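You operate a simulated robot arm through the tools that you are given. There is no shell and no other tool. Be economical: measure what you need, move in short steps, check, and stop when the job is done.

You are at the controls of a simulated robot arm. One attempt, no reset.

TASK
Take the tub of hooks and leave it on the blue packer plate.

The check looks at the end state, three seconds after you hand in, the way a careful person would. Anything else that was tipped, shoved, dropped, spilled or broken makes it a failure.

THE ROBOT
A 6-joint arm with a two-finger parallel gripper, fixed in place. Base frame: the origin is at the foot of the arm, x ahead of it, y to its left, z up; the work surface is at about z = 0. Units: m, rad, N and s.
With the tool pointing down near the work surface it reaches from about 0.16 to 0.42 m from the base axis. Its first joint turns from -1.152 to 1.152 rad. Payload 1.57 kg.
The TCP is the grasp point between the finger pads, 0.03 m short of the fingertips. In the tool frame z runs along the fingers and y along their closing line. Largest opening 0.08 m; finger width 0.017, thickness 0.012; the body of the gripper, 0.04 by 0.082 m, starts 0.08 m behind the TCP.
Orientation is told as [roll, pitch, yaw] about the base's x, y, z axes, in that order, counted from this pose: with the fingers straight down and closing along the base's y, the tool's x points along the base's -x, its y along +y and its z along -z.

THE INTERFACE
- The arm moves only by the tool drive_tool. Its arguments are lists of equal length, an entry for each row: "fingers": the gripper command, from -1 (fully open) to 1 (shut), values between in proportion; "dp": the shift along the tool's x, y, z in m, a list of three; "rotation": the turn, a rotation vector about the tool's x, y, z in rad, a list of three. In form: {"fingers": [fingers, ...], "dp": [[x, y, z], ...], "rotation": [[rx, ry, rz], ...]}. A call has 1 to 10 rows; each row is the pose to reach, as a shift and turn from the pose commanded when the call began, along the tool's axes at that moment. A row lasts 0.2 s, in which the tool goes at most 0.05 m and 0.15 rad; a call with a longer step from one row to the next is refused whole, and so is a gripper value outside its range. Where a pose cannot be reached the arm comes as near as it can. A force on the tool above 40 N (or 10 N above the force at the start of the call, whichever is more), or a blocked arm, ends the call early, and 0.2 s more pass. The fingers move at their own pace (about 0.153 m/s each) and stop on an object; they squeeze with about 35 N. The grip force told is the motor's: it shows also when the fingers shut on nothing. Time passes only in rows, and 0.2 s behind the last, so rows that repeat a pose let the fingers close. The reply holds the time, the measured pose of the TCP, the force on the tool along the base axes, the opening and the grip force, in the units named above and with some noise.
- Cameras (640 x 400 px; columns grow to the right, rows downward): "scene" is fixed at [0.0463, -0.3224, 0.4212]; the picture's right is [0.72, -0.70, 0.00], its down [-0.41, -0.43, -0.80] and it looks along [0.56, 0.58, -0.59] (base axes); focal length 291 px, centre (320, 200). "wrist" rides on the gripper at [-0.032, 0, -0.078] in the tool frame; the picture's right is [0.00, -1.00, 0.00], its down [0.97, 0.00, -0.24] and it looks along [0.24, 0.00, 0.97] (tool axes); focal length 218 px, centre (320, 200).
- get_image(camera): a new picture of that camera. No time passes.
- measure_at(camera, pixels): for up to 12 pixels [column, row] of the newest picture of that camera ("zoom" is the newest enlarged one), the place [x, y, z] in the base frame of the surface seen there, good to about 0.002 m, but the place of the scene camera against the robot may be out by one fixed shift of up to 0.025 m in any direction. No time passes.
- close_up(camera, box): a new picture of the part [left, top, right, bottom] of that camera's present view, enlarged. No time passes.
- close_job(): hands the job in; it is judged then, once.

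Go step by step. Measure first, check grasps and placings, and put right what went wrong. The budget is 60 turns and 22 pictures, counting those below and the enlarged ones. Unless the task says otherwise, let go and move clear before handing in, and close with one line.

The tools are called after ">>>" by a JSON object that holds its "fn" and its "kwargs". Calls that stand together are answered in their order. drive_tool: Moves the arm, as the interface text tells. Its arguments: {"type":"object","properties":{"fingers":{"type":"array","items":{"type":"number"}},"dp":{"type":"array","items":{"type":"array","items":{"type":"number"}}},"rotation":{"type":"array","items":{"type":"array","items":{"type":"number"}}}},"required":["fingers","dp","rotation"]} The other tools are called the same way: get_image (camera) takes a picture; measure_at (camera, pixels) gives the place of the surface under pixels of a picture; close_up (camera, box) takes an enlarged picture of a part of a camera's view; close_job () hands the job in.

At the start:

```text
time_s: 0.0
tool_pos: [0.27, -0.0779, 0.2169]
ee_rot: [0.0, -0.001, -0.002]
force: [-0.6, -0.4, -0.6]
opening: 0.0802
grasp_force: 0.0
```

scene: 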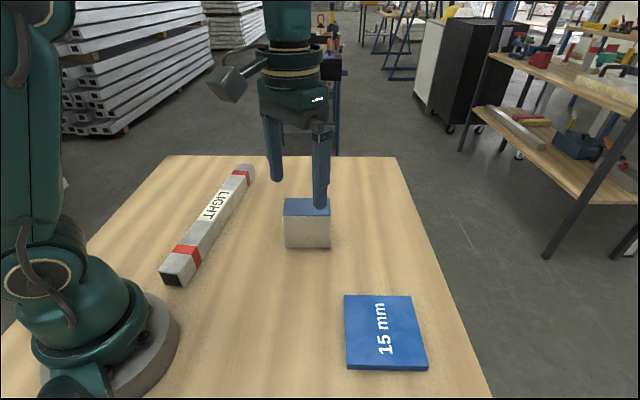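
wrist: 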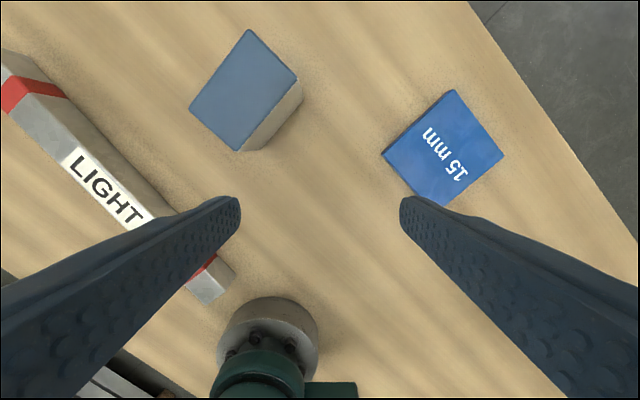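

The tub appears to be the box at scene (307,222), with the blue plate at (385,332) and a "LIGHT" bar nearby. I'll enlarge the tub and measure all of them.

>>> {"fn": "close_up", "kwargs": {"camera": "scene", "box": [240, 170, 400, 270]}}

>>> {"fn": "measure_at", "kwargs": {"camera": "wrist", "pixels": [[249, 32], [296, 77], [240, 150], [191, 108], [244, 92], [452, 92], [502, 155], [447, 204], [384, 154], [300, 100], [330, 150], [130, 185]]}}

>>> {"fn": "measure_at", "kwargs": {"camera": "scene", "pixels": [[287, 200], [328, 200], [329, 214], [284, 214], [307, 207], [285, 245], [330, 246], [307, 230], [345, 297], [409, 297], [426, 366], [348, 365]]}}

```text
4.00 times, centred on (320, 220) of scene
```

zoom: 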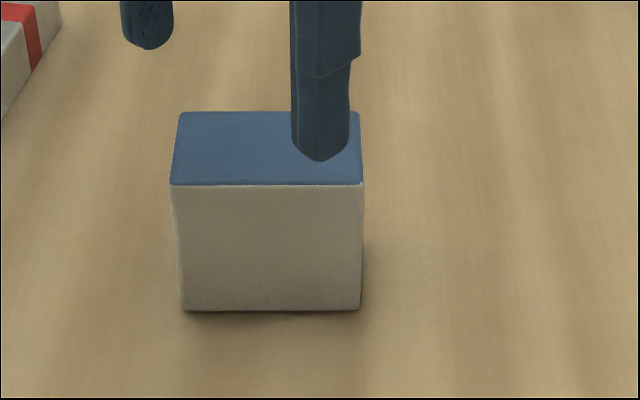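

```text
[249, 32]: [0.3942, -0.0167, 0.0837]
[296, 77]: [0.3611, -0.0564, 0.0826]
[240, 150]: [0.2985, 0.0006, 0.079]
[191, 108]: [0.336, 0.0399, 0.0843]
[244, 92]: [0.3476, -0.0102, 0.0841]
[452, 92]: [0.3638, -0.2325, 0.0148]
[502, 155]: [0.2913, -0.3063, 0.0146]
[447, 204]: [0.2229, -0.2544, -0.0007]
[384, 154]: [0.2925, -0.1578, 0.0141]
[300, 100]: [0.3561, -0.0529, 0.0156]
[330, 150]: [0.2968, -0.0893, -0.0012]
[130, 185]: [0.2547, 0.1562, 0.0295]
```

```text
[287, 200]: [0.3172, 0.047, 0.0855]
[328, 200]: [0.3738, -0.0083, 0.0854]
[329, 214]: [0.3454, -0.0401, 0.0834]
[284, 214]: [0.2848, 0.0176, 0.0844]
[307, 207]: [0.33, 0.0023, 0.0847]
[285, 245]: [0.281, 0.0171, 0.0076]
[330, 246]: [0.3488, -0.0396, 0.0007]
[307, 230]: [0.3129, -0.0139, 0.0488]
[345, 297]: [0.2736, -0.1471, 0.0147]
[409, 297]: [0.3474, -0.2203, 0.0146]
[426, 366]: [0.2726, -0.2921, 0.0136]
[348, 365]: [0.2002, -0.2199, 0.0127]
```

The tub is lidded, with its top at z≈0.084 and its centre near (0.3475, -0.008). It is about 0.052 m across along ~46° and 0.084 m the other way. The plate's centre is near (0.292, -0.232), top z≈0.0147, at the same angle. I'll move above the tub, turn 0.768 rad so the fingers close on the narrow side, and look again.

>>> {"fn": "drive_tool", "kwargs": {"fingers": [-1, -1, -1, -1, -1, -1, -1], "dp": [[-0.013, 0.0116, 0], [-0.026, 0.0232, 0], [-0.039, 0.0348, 0], [-0.052, 0.0464, 0], [-0.065, 0.058, 0], [-0.0775, 0.0697, 0], [-0.0775, 0.0697, 0]], "rotation": [[0, 0, 0.128], [0, 0, 0.256], [0, 0, 0.384], [0, 0, 0.512], [0, 0, 0.64], [0, 0, 0.768], [0, 0, 0.768]]}}

>>> {"fn": "get_image", "kwargs": {"camera": "wrist"}}

```text
time_s: 1.6
tool_pos: [0.3473, -0.0083, 0.217]
ee_rot: [0.0, 0.002, -0.769]
force: [0.2, 0.3, 0.3]
opening: 0.0799
grasp_force: 0.1
```

```text
18 pictures are left
```

wrist: 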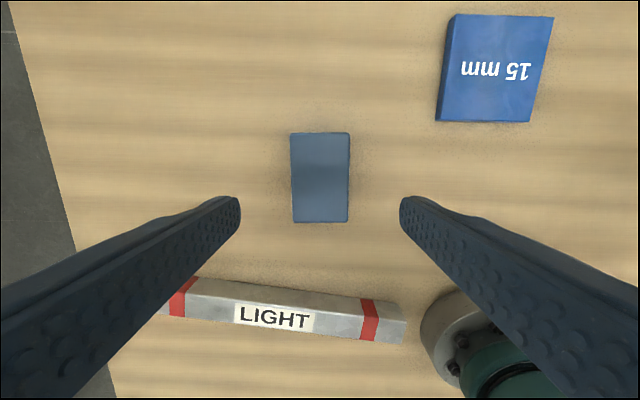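

The tub's edges (291–349, 133–222) now line up with the fingers. I'll measure its corners and the plate's corners again from here.

>>> {"fn": "measure_at", "kwargs": {"camera": "wrist", "pixels": [[294, 136], [346, 136], [346, 219], [296, 219], [320, 178], [293, 178], [347, 178], [457, 17], [551, 20], [529, 119], [442, 117], [495, 68]]}}

>>> {"fn": "close_up", "kwargs": {"camera": "wrist", "box": [260, 115, 380, 240]}}

```text
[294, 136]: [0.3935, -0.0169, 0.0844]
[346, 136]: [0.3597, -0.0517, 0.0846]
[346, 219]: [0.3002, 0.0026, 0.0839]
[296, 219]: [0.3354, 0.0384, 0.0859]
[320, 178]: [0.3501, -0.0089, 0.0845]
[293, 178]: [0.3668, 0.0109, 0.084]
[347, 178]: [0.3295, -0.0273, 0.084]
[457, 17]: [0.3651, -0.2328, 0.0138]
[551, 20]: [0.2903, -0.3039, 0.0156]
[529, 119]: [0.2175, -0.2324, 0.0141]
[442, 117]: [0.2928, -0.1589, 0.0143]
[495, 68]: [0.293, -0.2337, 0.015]
```

```text
3.20 times, centred on (320, 178) of wrist
```

zoom: 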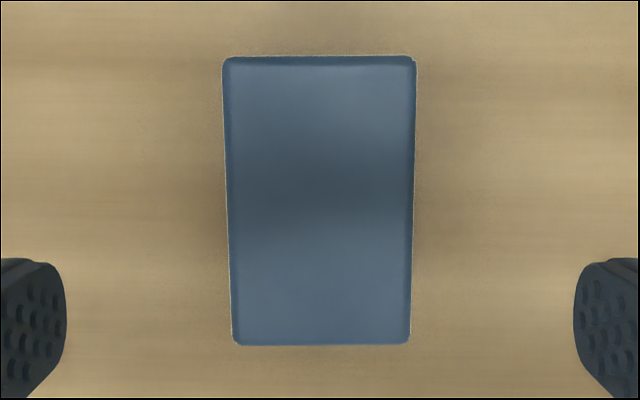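

The tub's centre is (0.3475, -0.007), right under the tool, and the plate's centre is (0.2914, -0.232). I'll go straight down to TCP z≈0.045 with the fingers open.

>>> {"fn": "drive_tool", "kwargs": {"fingers": [-1, -1, -1, -1, -1, -1, -1], "dp": [[0, 0, 0.035], [0, 0, 0.07], [0, 0, 0.1], [0, 0, 0.125], [0, 0, 0.15], [0, 0, 0.172], [0, 0, 0.172]], "rotation": [[0, 0, 0], [0, 0, 0], [0, 0, 0], [0, 0, 0], [0, 0, 0], [0, 0, 0], [0, 0, 0]]}}

>>> {"fn": "get_image", "kwargs": {"camera": "scene"}}

```text
time_s: 3.2
tool_pos: [0.3473, -0.0069, 0.0443]
ee_rot: [0.001, -0.001, -0.769]
force: [-0.9, 0.5, -0.4]
opening: 0.0801
grasp_force: 0.0
```

```text
16 pictures are left
```

scene: 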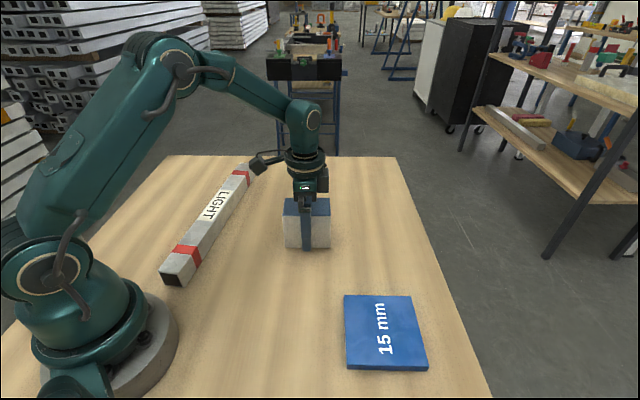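

The fingers straddle the tub (scene 307,225) and no contact force shows. Now I'll close the gripper.

>>> {"fn": "drive_tool", "kwargs": {"fingers": [0.1, 0.3, 0.6, 1, 1], "dp": [[0, 0, 0], [0, 0, 0], [0, 0, 0], [0, 0, 0], [0, 0, 0]], "rotation": [[0, 0, 0], [0, 0, 0], [0, 0, 0], [0, 0, 0], [0, 0, 0]]}}

```text
time_s: 4.4
tool_pos: [0.3465, -0.007, 0.0437]
ee_rot: [0.0, 0.001, -0.768]
force: [-0.3, -0.2, 0.2]
opening: 0.0579
grasp_force: 34.9
```

The fingers stopped at 0.058 m with 35 N, so the tub is held. I'll lift it a little as a test and check for slip or tilt.

>>> {"fn": "drive_tool", "kwargs": {"fingers": [1, 1, 1, 1, 1], "dp": [[0, 0, -0.004], [0, 0, -0.01], [0, 0, -0.016], [0, 0, -0.02], [0, 0, -0.02]], "rotation": [[0, 0, 0], [0, 0, 0], [0, 0, 0], [0, 0, 0], [0, 0, 0]]}}

>>> {"fn": "close_up", "kwargs": {"camera": "scene", "box": [240, 170, 400, 270]}}

```text
time_s: 5.6
tool_pos: [0.3468, -0.0074, 0.0642]
ee_rot: [0.0, 0.0, -0.768]
force: [0.7, -0.1, -3.2]
opening: 0.0578
grasp_force: 35.4
```

```text
4.00 times, centred on (320, 220) of scene
```

zoom: 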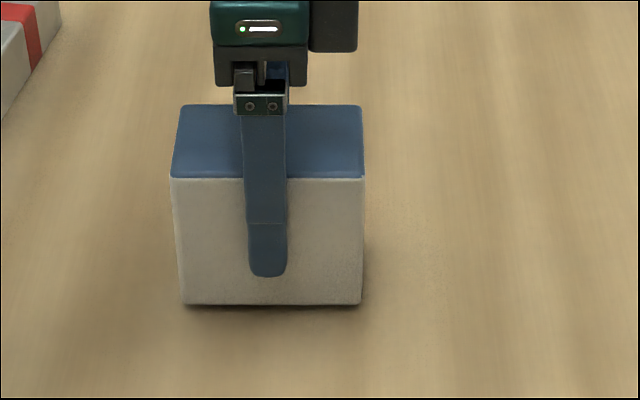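

The lid edge moved only from row 184 to 178 in the zoom, which suggests the tub rose about 4 mm instead of 20. I'll measure its height.

>>> {"fn": "measure_at", "kwargs": {"camera": "zoom", "pixels": [[200, 150], [330, 150], [340, 115], [200, 115], [172, 182], [362, 182], [185, 300], [358, 300], [200, 240], [330, 240], [267, 268], [270, 330]]}}

>>> {"fn": "get_image", "kwargs": {"camera": "wrist"}}

```text
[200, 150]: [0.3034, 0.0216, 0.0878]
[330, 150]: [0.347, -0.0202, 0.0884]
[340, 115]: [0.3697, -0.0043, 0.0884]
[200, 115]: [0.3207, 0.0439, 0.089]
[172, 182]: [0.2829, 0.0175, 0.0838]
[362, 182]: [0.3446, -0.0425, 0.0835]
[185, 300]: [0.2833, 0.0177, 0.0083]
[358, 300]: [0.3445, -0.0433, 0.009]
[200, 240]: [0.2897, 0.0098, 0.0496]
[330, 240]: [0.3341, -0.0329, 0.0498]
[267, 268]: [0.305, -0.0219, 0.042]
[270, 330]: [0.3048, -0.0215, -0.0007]
```

```text
14 pictures are left
```

wrist: 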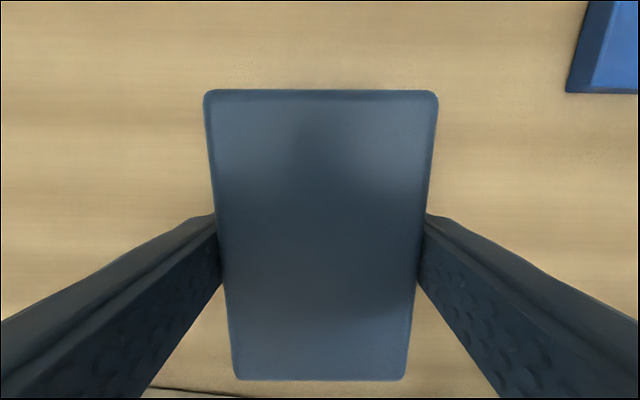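

The top is at z 0.088, so the tub rose 4 mm while the tool rose 20 mm: it slid in the grip. I'll hold still to see whether it is still creeping.

>>> {"fn": "drive_tool", "kwargs": {"fingers": [1, 1, 1, 1, 1], "dp": [[0, 0, 0], [0, 0, 0], [0, 0, 0], [0, 0, 0], [0, 0, 0]], "rotation": [[0, 0, 0], [0, 0, 0], [0, 0, 0], [0, 0, 0], [0, 0, 0]]}}

>>> {"fn": "close_up", "kwargs": {"camera": "scene", "box": [240, 170, 400, 270]}}

>>> {"fn": "measure_at", "kwargs": {"camera": "zoom", "pixels": [[200, 150], [330, 150], [340, 120], [200, 120], [185, 300], [358, 300]]}}

```text
time_s: 6.8
tool_pos: [0.3464, -0.0076, 0.0652]
ee_rot: [0.001, 0.003, -0.768]
force: [-0.9, -0.1, -1.2]
opening: 0.0577
grasp_force: 35.0
```

```text
4.00 times, centred on (320, 220) of scene
```

zoom: 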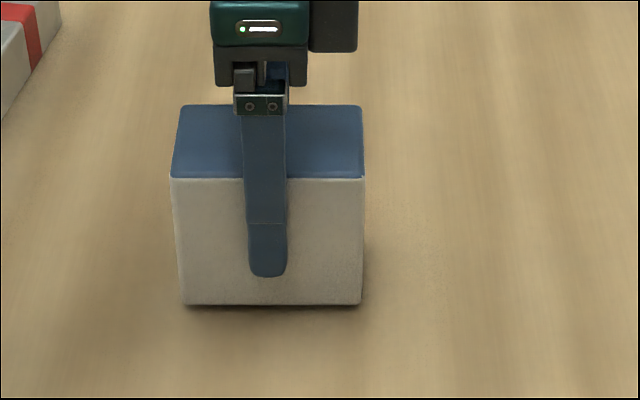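

```text
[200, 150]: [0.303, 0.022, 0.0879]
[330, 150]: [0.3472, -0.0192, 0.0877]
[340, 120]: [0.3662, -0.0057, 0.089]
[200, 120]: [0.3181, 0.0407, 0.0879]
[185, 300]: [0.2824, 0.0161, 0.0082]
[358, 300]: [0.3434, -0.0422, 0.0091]
```

It is stable now: top 0.088, bottom clear of the table by about 4 mm, no creep. I'll lift 10 mm more, slowly, to see whether it follows.

>>> {"fn": "drive_tool", "kwargs": {"fingers": [1, 1, 1, 1, 1, 1, 1], "dp": [[0, 0, -0.001], [0, 0, -0.003], [0, 0, -0.005], [0, 0, -0.007], [0, 0, -0.009], [0, 0, -0.01], [0, 0, -0.01]], "rotation": [[0, 0, 0], [0, 0, 0], [0, 0, 0], [0, 0, 0], [0, 0, 0], [0, 0, 0], [0, 0, 0]]}}

>>> {"fn": "close_up", "kwargs": {"camera": "scene", "box": [240, 170, 400, 270]}}

>>> {"fn": "measure_at", "kwargs": {"camera": "zoom", "pixels": [[200, 150], [330, 150], [340, 120], [200, 120], [185, 290], [358, 290], [267, 250]]}}

```text
time_s: 8.4
tool_pos: [0.3475, -0.0076, 0.0745]
ee_rot: [-0.001, -0.001, -0.768]
force: [-0.3, 0.4, -2.4]
opening: 0.0578
grasp_force: 34.7
```

```text
4.00 times, centred on (320, 220) of scene
```

zoom: 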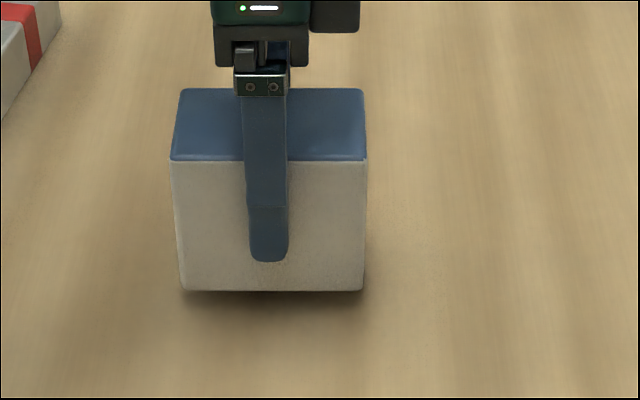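

```text
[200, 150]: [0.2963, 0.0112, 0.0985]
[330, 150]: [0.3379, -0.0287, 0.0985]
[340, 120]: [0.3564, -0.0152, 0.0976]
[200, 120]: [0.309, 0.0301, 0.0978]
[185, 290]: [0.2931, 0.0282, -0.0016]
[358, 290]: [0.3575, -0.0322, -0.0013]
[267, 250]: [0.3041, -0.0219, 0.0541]
```

This time the tub followed all 10 mm (top 0.098) and it is level. The grip now sits about 0.061 above the tub's base. I'll lift another 22 mm gently and check for slip again.

>>> {"fn": "drive_tool", "kwargs": {"fingers": [1, 1, 1, 1, 1, 1, 1, 1, 1, 1], "dp": [[0, 0, -0.001], [0, 0, -0.003], [0, 0, -0.006], [0, 0, -0.009], [0, 0, -0.012], [0, 0, -0.015], [0, 0, -0.018], [0, 0, -0.02], [0, 0, -0.022], [0, 0, -0.022]], "rotation": [[0, 0, 0], [0, 0, 0], [0, 0, 0], [0, 0, 0], [0, 0, 0], [0, 0, 0], [0, 0, 0], [0, 0, 0], [0, 0, 0], [0, 0, 0]]}}

>>> {"fn": "close_up", "kwargs": {"camera": "scene", "box": [240, 150, 400, 250]}}

>>> {"fn": "measure_at", "kwargs": {"camera": "zoom", "pixels": [[200, 190], [330, 190], [340, 175], [200, 175], [200, 320], [340, 320], [267, 300]]}}

```text
time_s: 10.6
tool_pos: [0.3475, -0.0075, 0.0966]
ee_rot: [0.001, 0.0, -0.768]
force: [0.2, -0.4, -1.9]
opening: 0.0579
grasp_force: 35.0
```

```text
4.00 times, centred on (320, 200) of scene
```

zoom: 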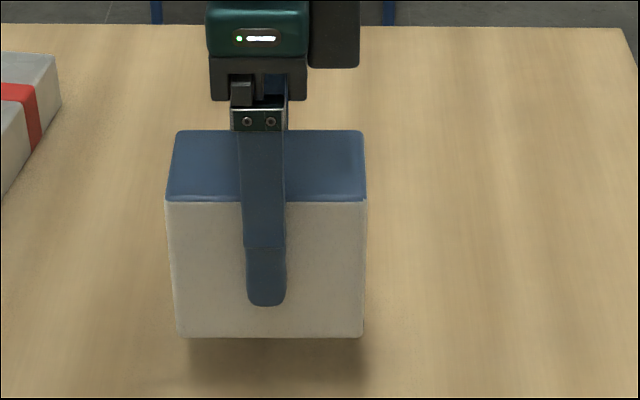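

```text
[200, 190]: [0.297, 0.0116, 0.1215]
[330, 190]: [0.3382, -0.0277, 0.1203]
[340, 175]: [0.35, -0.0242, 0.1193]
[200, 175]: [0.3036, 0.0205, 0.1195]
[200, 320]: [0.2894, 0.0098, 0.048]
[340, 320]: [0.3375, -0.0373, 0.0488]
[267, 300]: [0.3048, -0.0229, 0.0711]
```

There was no slip this time: top 0.120, tool 0.0966, the same 0.0235 m apart as before. The tub's bottom is at about 0.036, clear of the 15 mm plate. I'll carry it slowly and level to halfway first.

>>> {"fn": "drive_tool", "kwargs": {"fingers": [1, 1, 1, 1, 1, 1, 1, 1, 1, 1], "dp": [[-0.0015, -0.0026, 0], [-0.0055, -0.0095, 0], [-0.0125, -0.0217, 0], [-0.02, -0.0347, 0], [-0.0275, -0.0477, 0], [-0.035, -0.0607, 0], [-0.0425, -0.0737, 0], [-0.05, -0.0867, 0], [-0.0555, -0.0963, 0], [-0.0578, -0.10025, 0]], "rotation": [[0, 0, 0], [0, 0, 0], [0, 0, 0], [0, 0, 0], [0, 0, 0], [0, 0, 0], [0, 0, 0], [0, 0, 0], [0, 0, 0], [0, 0, 0]]}}

>>> {"fn": "get_image", "kwargs": {"camera": "scene"}}

```text
time_s: 12.8
tool_pos: [0.3185, -0.1204, 0.0973]
ee_rot: [0.0, 0.001, -0.767]
force: [-0.7, -0.5, -2.7]
opening: 0.0575
grasp_force: 34.9
```

```text
10 pictures are left
```

scene: 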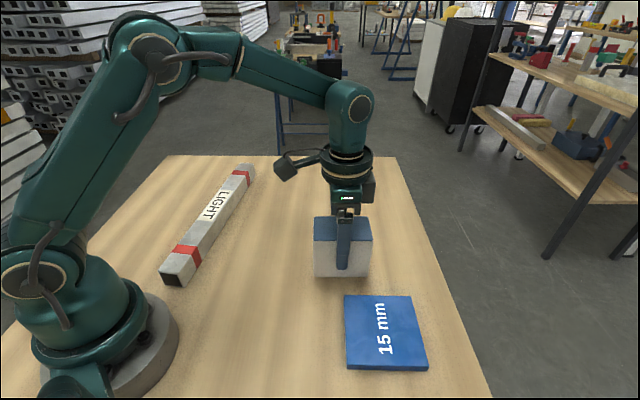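

The tub still hangs level in the grip at (342,245). I'll measure its height against the fingers, then carry on to above the plate.

>>> {"fn": "measure_at", "kwargs": {"camera": "scene", "pixels": [[325, 230], [362, 230], [320, 270], [366, 270]]}}

>>> {"fn": "drive_tool", "kwargs": {"fingers": [1, 1, 1, 1, 1, 1, 1, 1, 1, 1], "dp": [[-0.0015, -0.0026, 0], [-0.0055, -0.0095, 0], [-0.0125, -0.0215, 0], [-0.02, -0.0344, 0], [-0.0275, -0.0472, 0], [-0.035, -0.06, 0], [-0.0425, -0.0729, 0], [-0.05, -0.0857, 0], [-0.0555, -0.0952, 0], [-0.058, -0.0991, 0]], "rotation": [[0, 0, 0], [0, 0, 0], [0, 0, 0], [0, 0, 0], [0, 0, 0], [0, 0, 0], [0, 0, 0], [0, 0, 0], [0, 0, 0], [0, 0, 0]]}}

>>> {"fn": "close_up", "kwargs": {"camera": "scene", "box": [280, 230, 504, 370]}}

```text
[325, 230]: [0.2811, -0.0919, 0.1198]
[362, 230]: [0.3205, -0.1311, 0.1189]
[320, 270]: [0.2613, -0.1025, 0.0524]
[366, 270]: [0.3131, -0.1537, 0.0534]
```

```text
time_s: 15.0
tool_pos: [0.2923, -0.2311, 0.0968]
ee_rot: [-0.001, 0.001, -0.769]
force: [0.3, 0.0, -1.6]
opening: 0.0576
grasp_force: 35.0
```

```text
2.86 times, centred on (392, 300) of scene
```

zoom: 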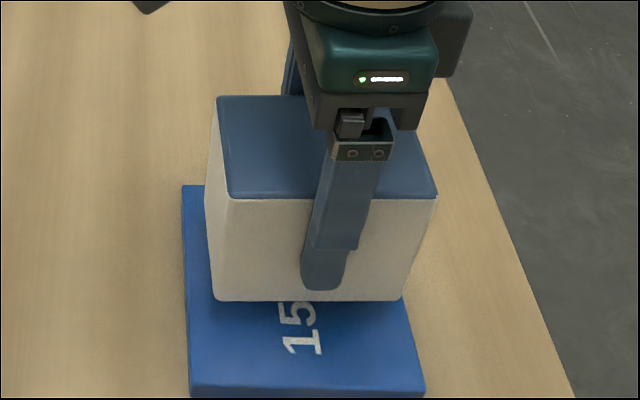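

The tub is above the plate. I'll check its centring and height in the same scene frame, where the plate's centre reads about (0.2735, -0.220).

>>> {"fn": "measure_at", "kwargs": {"camera": "zoom", "pixels": [[220, 101], [229, 192], [433, 192], [250, 150], [400, 180], [222, 290], [400, 290], [190, 190], [195, 380], [418, 380]]}}

```text
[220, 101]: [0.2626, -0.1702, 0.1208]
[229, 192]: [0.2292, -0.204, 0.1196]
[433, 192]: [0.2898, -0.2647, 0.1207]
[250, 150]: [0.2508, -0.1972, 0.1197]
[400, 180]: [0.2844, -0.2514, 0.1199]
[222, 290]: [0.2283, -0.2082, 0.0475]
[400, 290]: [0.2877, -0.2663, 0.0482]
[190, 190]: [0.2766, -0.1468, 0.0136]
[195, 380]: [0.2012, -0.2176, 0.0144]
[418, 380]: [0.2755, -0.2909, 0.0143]
```

The tub's centre (0.276, -0.2175) matches the plate's (0.276, -0.219). The bottom is about 0.036 and the plate top about 0.0145, so I'll lower about 21 mm slowly.

>>> {"fn": "drive_tool", "kwargs": {"fingers": [1, 1, 1, 1, 1, 1, 1, 1, 1, 1], "dp": [[0, 0, 0.002], [0, 0, 0.005], [0, 0, 0.009], [0, 0, 0.013], [0, 0, 0.016], [0, 0, 0.018], [0, 0, 0.019], [0, 0, 0.02], [0, 0, 0.0205], [0, 0, 0.0205]], "rotation": [[0, 0, 0], [0, 0, 0], [0, 0, 0], [0, 0, 0], [0, 0, 0], [0, 0, 0], [0, 0, 0], [0, 0, 0], [0, 0, 0], [0, 0, 0]]}}

>>> {"fn": "close_up", "kwargs": {"camera": "scene", "box": [280, 230, 504, 370]}}

>>> {"fn": "measure_at", "kwargs": {"camera": "zoom", "pixels": [[230, 160], [250, 190], [270, 170], [400, 225]]}}

```text
time_s: 17.2
tool_pos: [0.2916, -0.2312, 0.0758]
ee_rot: [0.0, 0.0, -0.767]
force: [0.4, 0.5, -1.8]
opening: 0.0579
grasp_force: 35.1
```

```text
2.86 times, centred on (392, 300) of scene
```

zoom: 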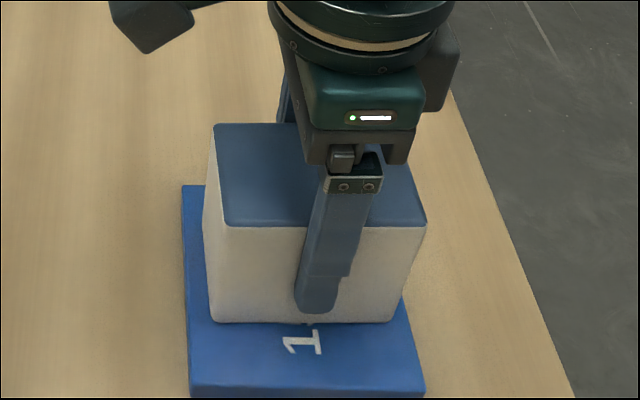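

```text
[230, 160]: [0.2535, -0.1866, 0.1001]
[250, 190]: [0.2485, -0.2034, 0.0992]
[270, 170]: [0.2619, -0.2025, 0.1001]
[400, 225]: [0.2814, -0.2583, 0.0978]
```

The top is at 0.0995 and the tool still reads a hanging weight of about -1.8 N, so the tub is just short of contact. I'll lower another 2 mm in small steps.

>>> {"fn": "drive_tool", "kwargs": {"fingers": [1, 1, 1, 1, 1], "dp": [[0, 0, 0.0005], [0, 0, 0.001], [0, 0, 0.0015], [0, 0, 0.002], [0, 0, 0.002]], "rotation": [[0, 0, 0], [0, 0, 0], [0, 0, 0], [0, 0, 0], [0, 0, 0]]}}

```text
time_s: 18.4
tool_pos: [0.2918, -0.2309, 0.0762]
ee_rot: [0.0, -0.005, -0.769]
force: [-1.3, 3.9, 28.5]
opening: 0.0579
grasp_force: 34.9
```

The upward force has gone to 28 N, so the tub is seated on the plate. I'll ease back 1.5 mm and then open the fingers gently.

>>> {"fn": "drive_tool", "kwargs": {"fingers": [1, 1, 0.2, -0.4, -0.7, -1, -1], "dp": [[0, 0, -0.001], [0, 0, -0.0015], [0, 0, -0.0015], [0, 0, -0.0015], [0, 0, -0.0015], [0, 0, -0.0015], [0, 0, -0.0015]], "rotation": [[0, 0, 0], [0, 0, 0], [0, 0, 0], [0, 0, 0], [0, 0, 0], [0, 0, 0], [0, 0, 0]]}}

```text
time_s: 20.0
tool_pos: [0.2924, -0.2316, 0.0758]
ee_rot: [0.0, 0.002, -0.77]
force: [0.0, -0.2, -0.9]
opening: 0.0798
grasp_force: 0.1
```

The fingers are fully open and the force is about zero. I'll go straight up and look.

>>> {"fn": "drive_tool", "kwargs": {"fingers": [-1, -1, -1, -1, -1, -1, -1], "dp": [[0, 0, -0.01], [0, 0, -0.025], [0, 0, -0.045], [0, 0, -0.07], [0, 0, -0.095], [0, 0, -0.12], [0, 0, -0.12]], "rotation": [[0, 0, 0], [0, 0, 0], [0, 0, 0], [0, 0, 0], [0, 0, 0], [0, 0, 0], [0, 0, 0]]}}

>>> {"fn": "get_image", "kwargs": {"camera": "scene"}}

>>> {"fn": "get_image", "kwargs": {"camera": "wrist"}}

```text
time_s: 21.6
tool_pos: [0.2914, -0.2309, 0.1946]
ee_rot: [0.002, 0.003, -0.768]
force: [-0.4, -0.7, -0.3]
opening: 0.08
grasp_force: 0.1
```

```text
7 pictures are left
```

scene: 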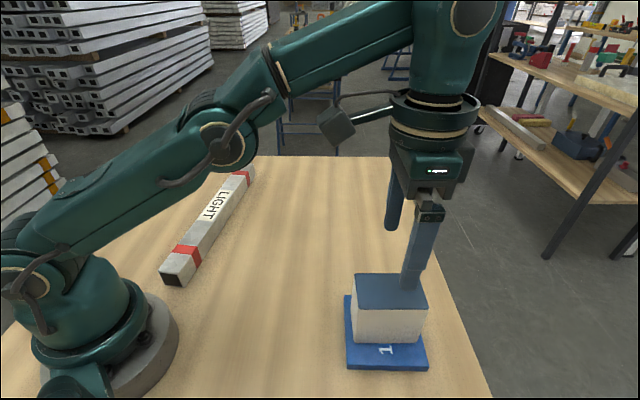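

```text
6 pictures are left
```

wrist: 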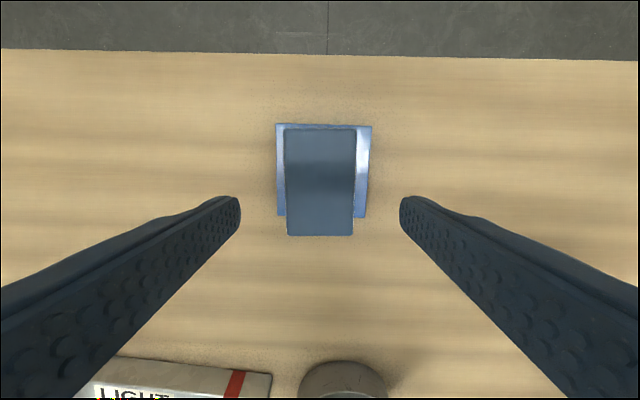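

The tub stands upright and centred on the blue plate (scene 390,310), the gripper is clear above it, and the "LIGHT" bar hasn't moved. I'm handing in.

>>> {"fn": "close_job", "kwargs": {}}

```text
The job is handed in.
```

The tub of hooks is upright on the blue packer plate, released and with the arm clear; it slid about 16 mm in the grip on the first lift, but nothing else was disturbed.
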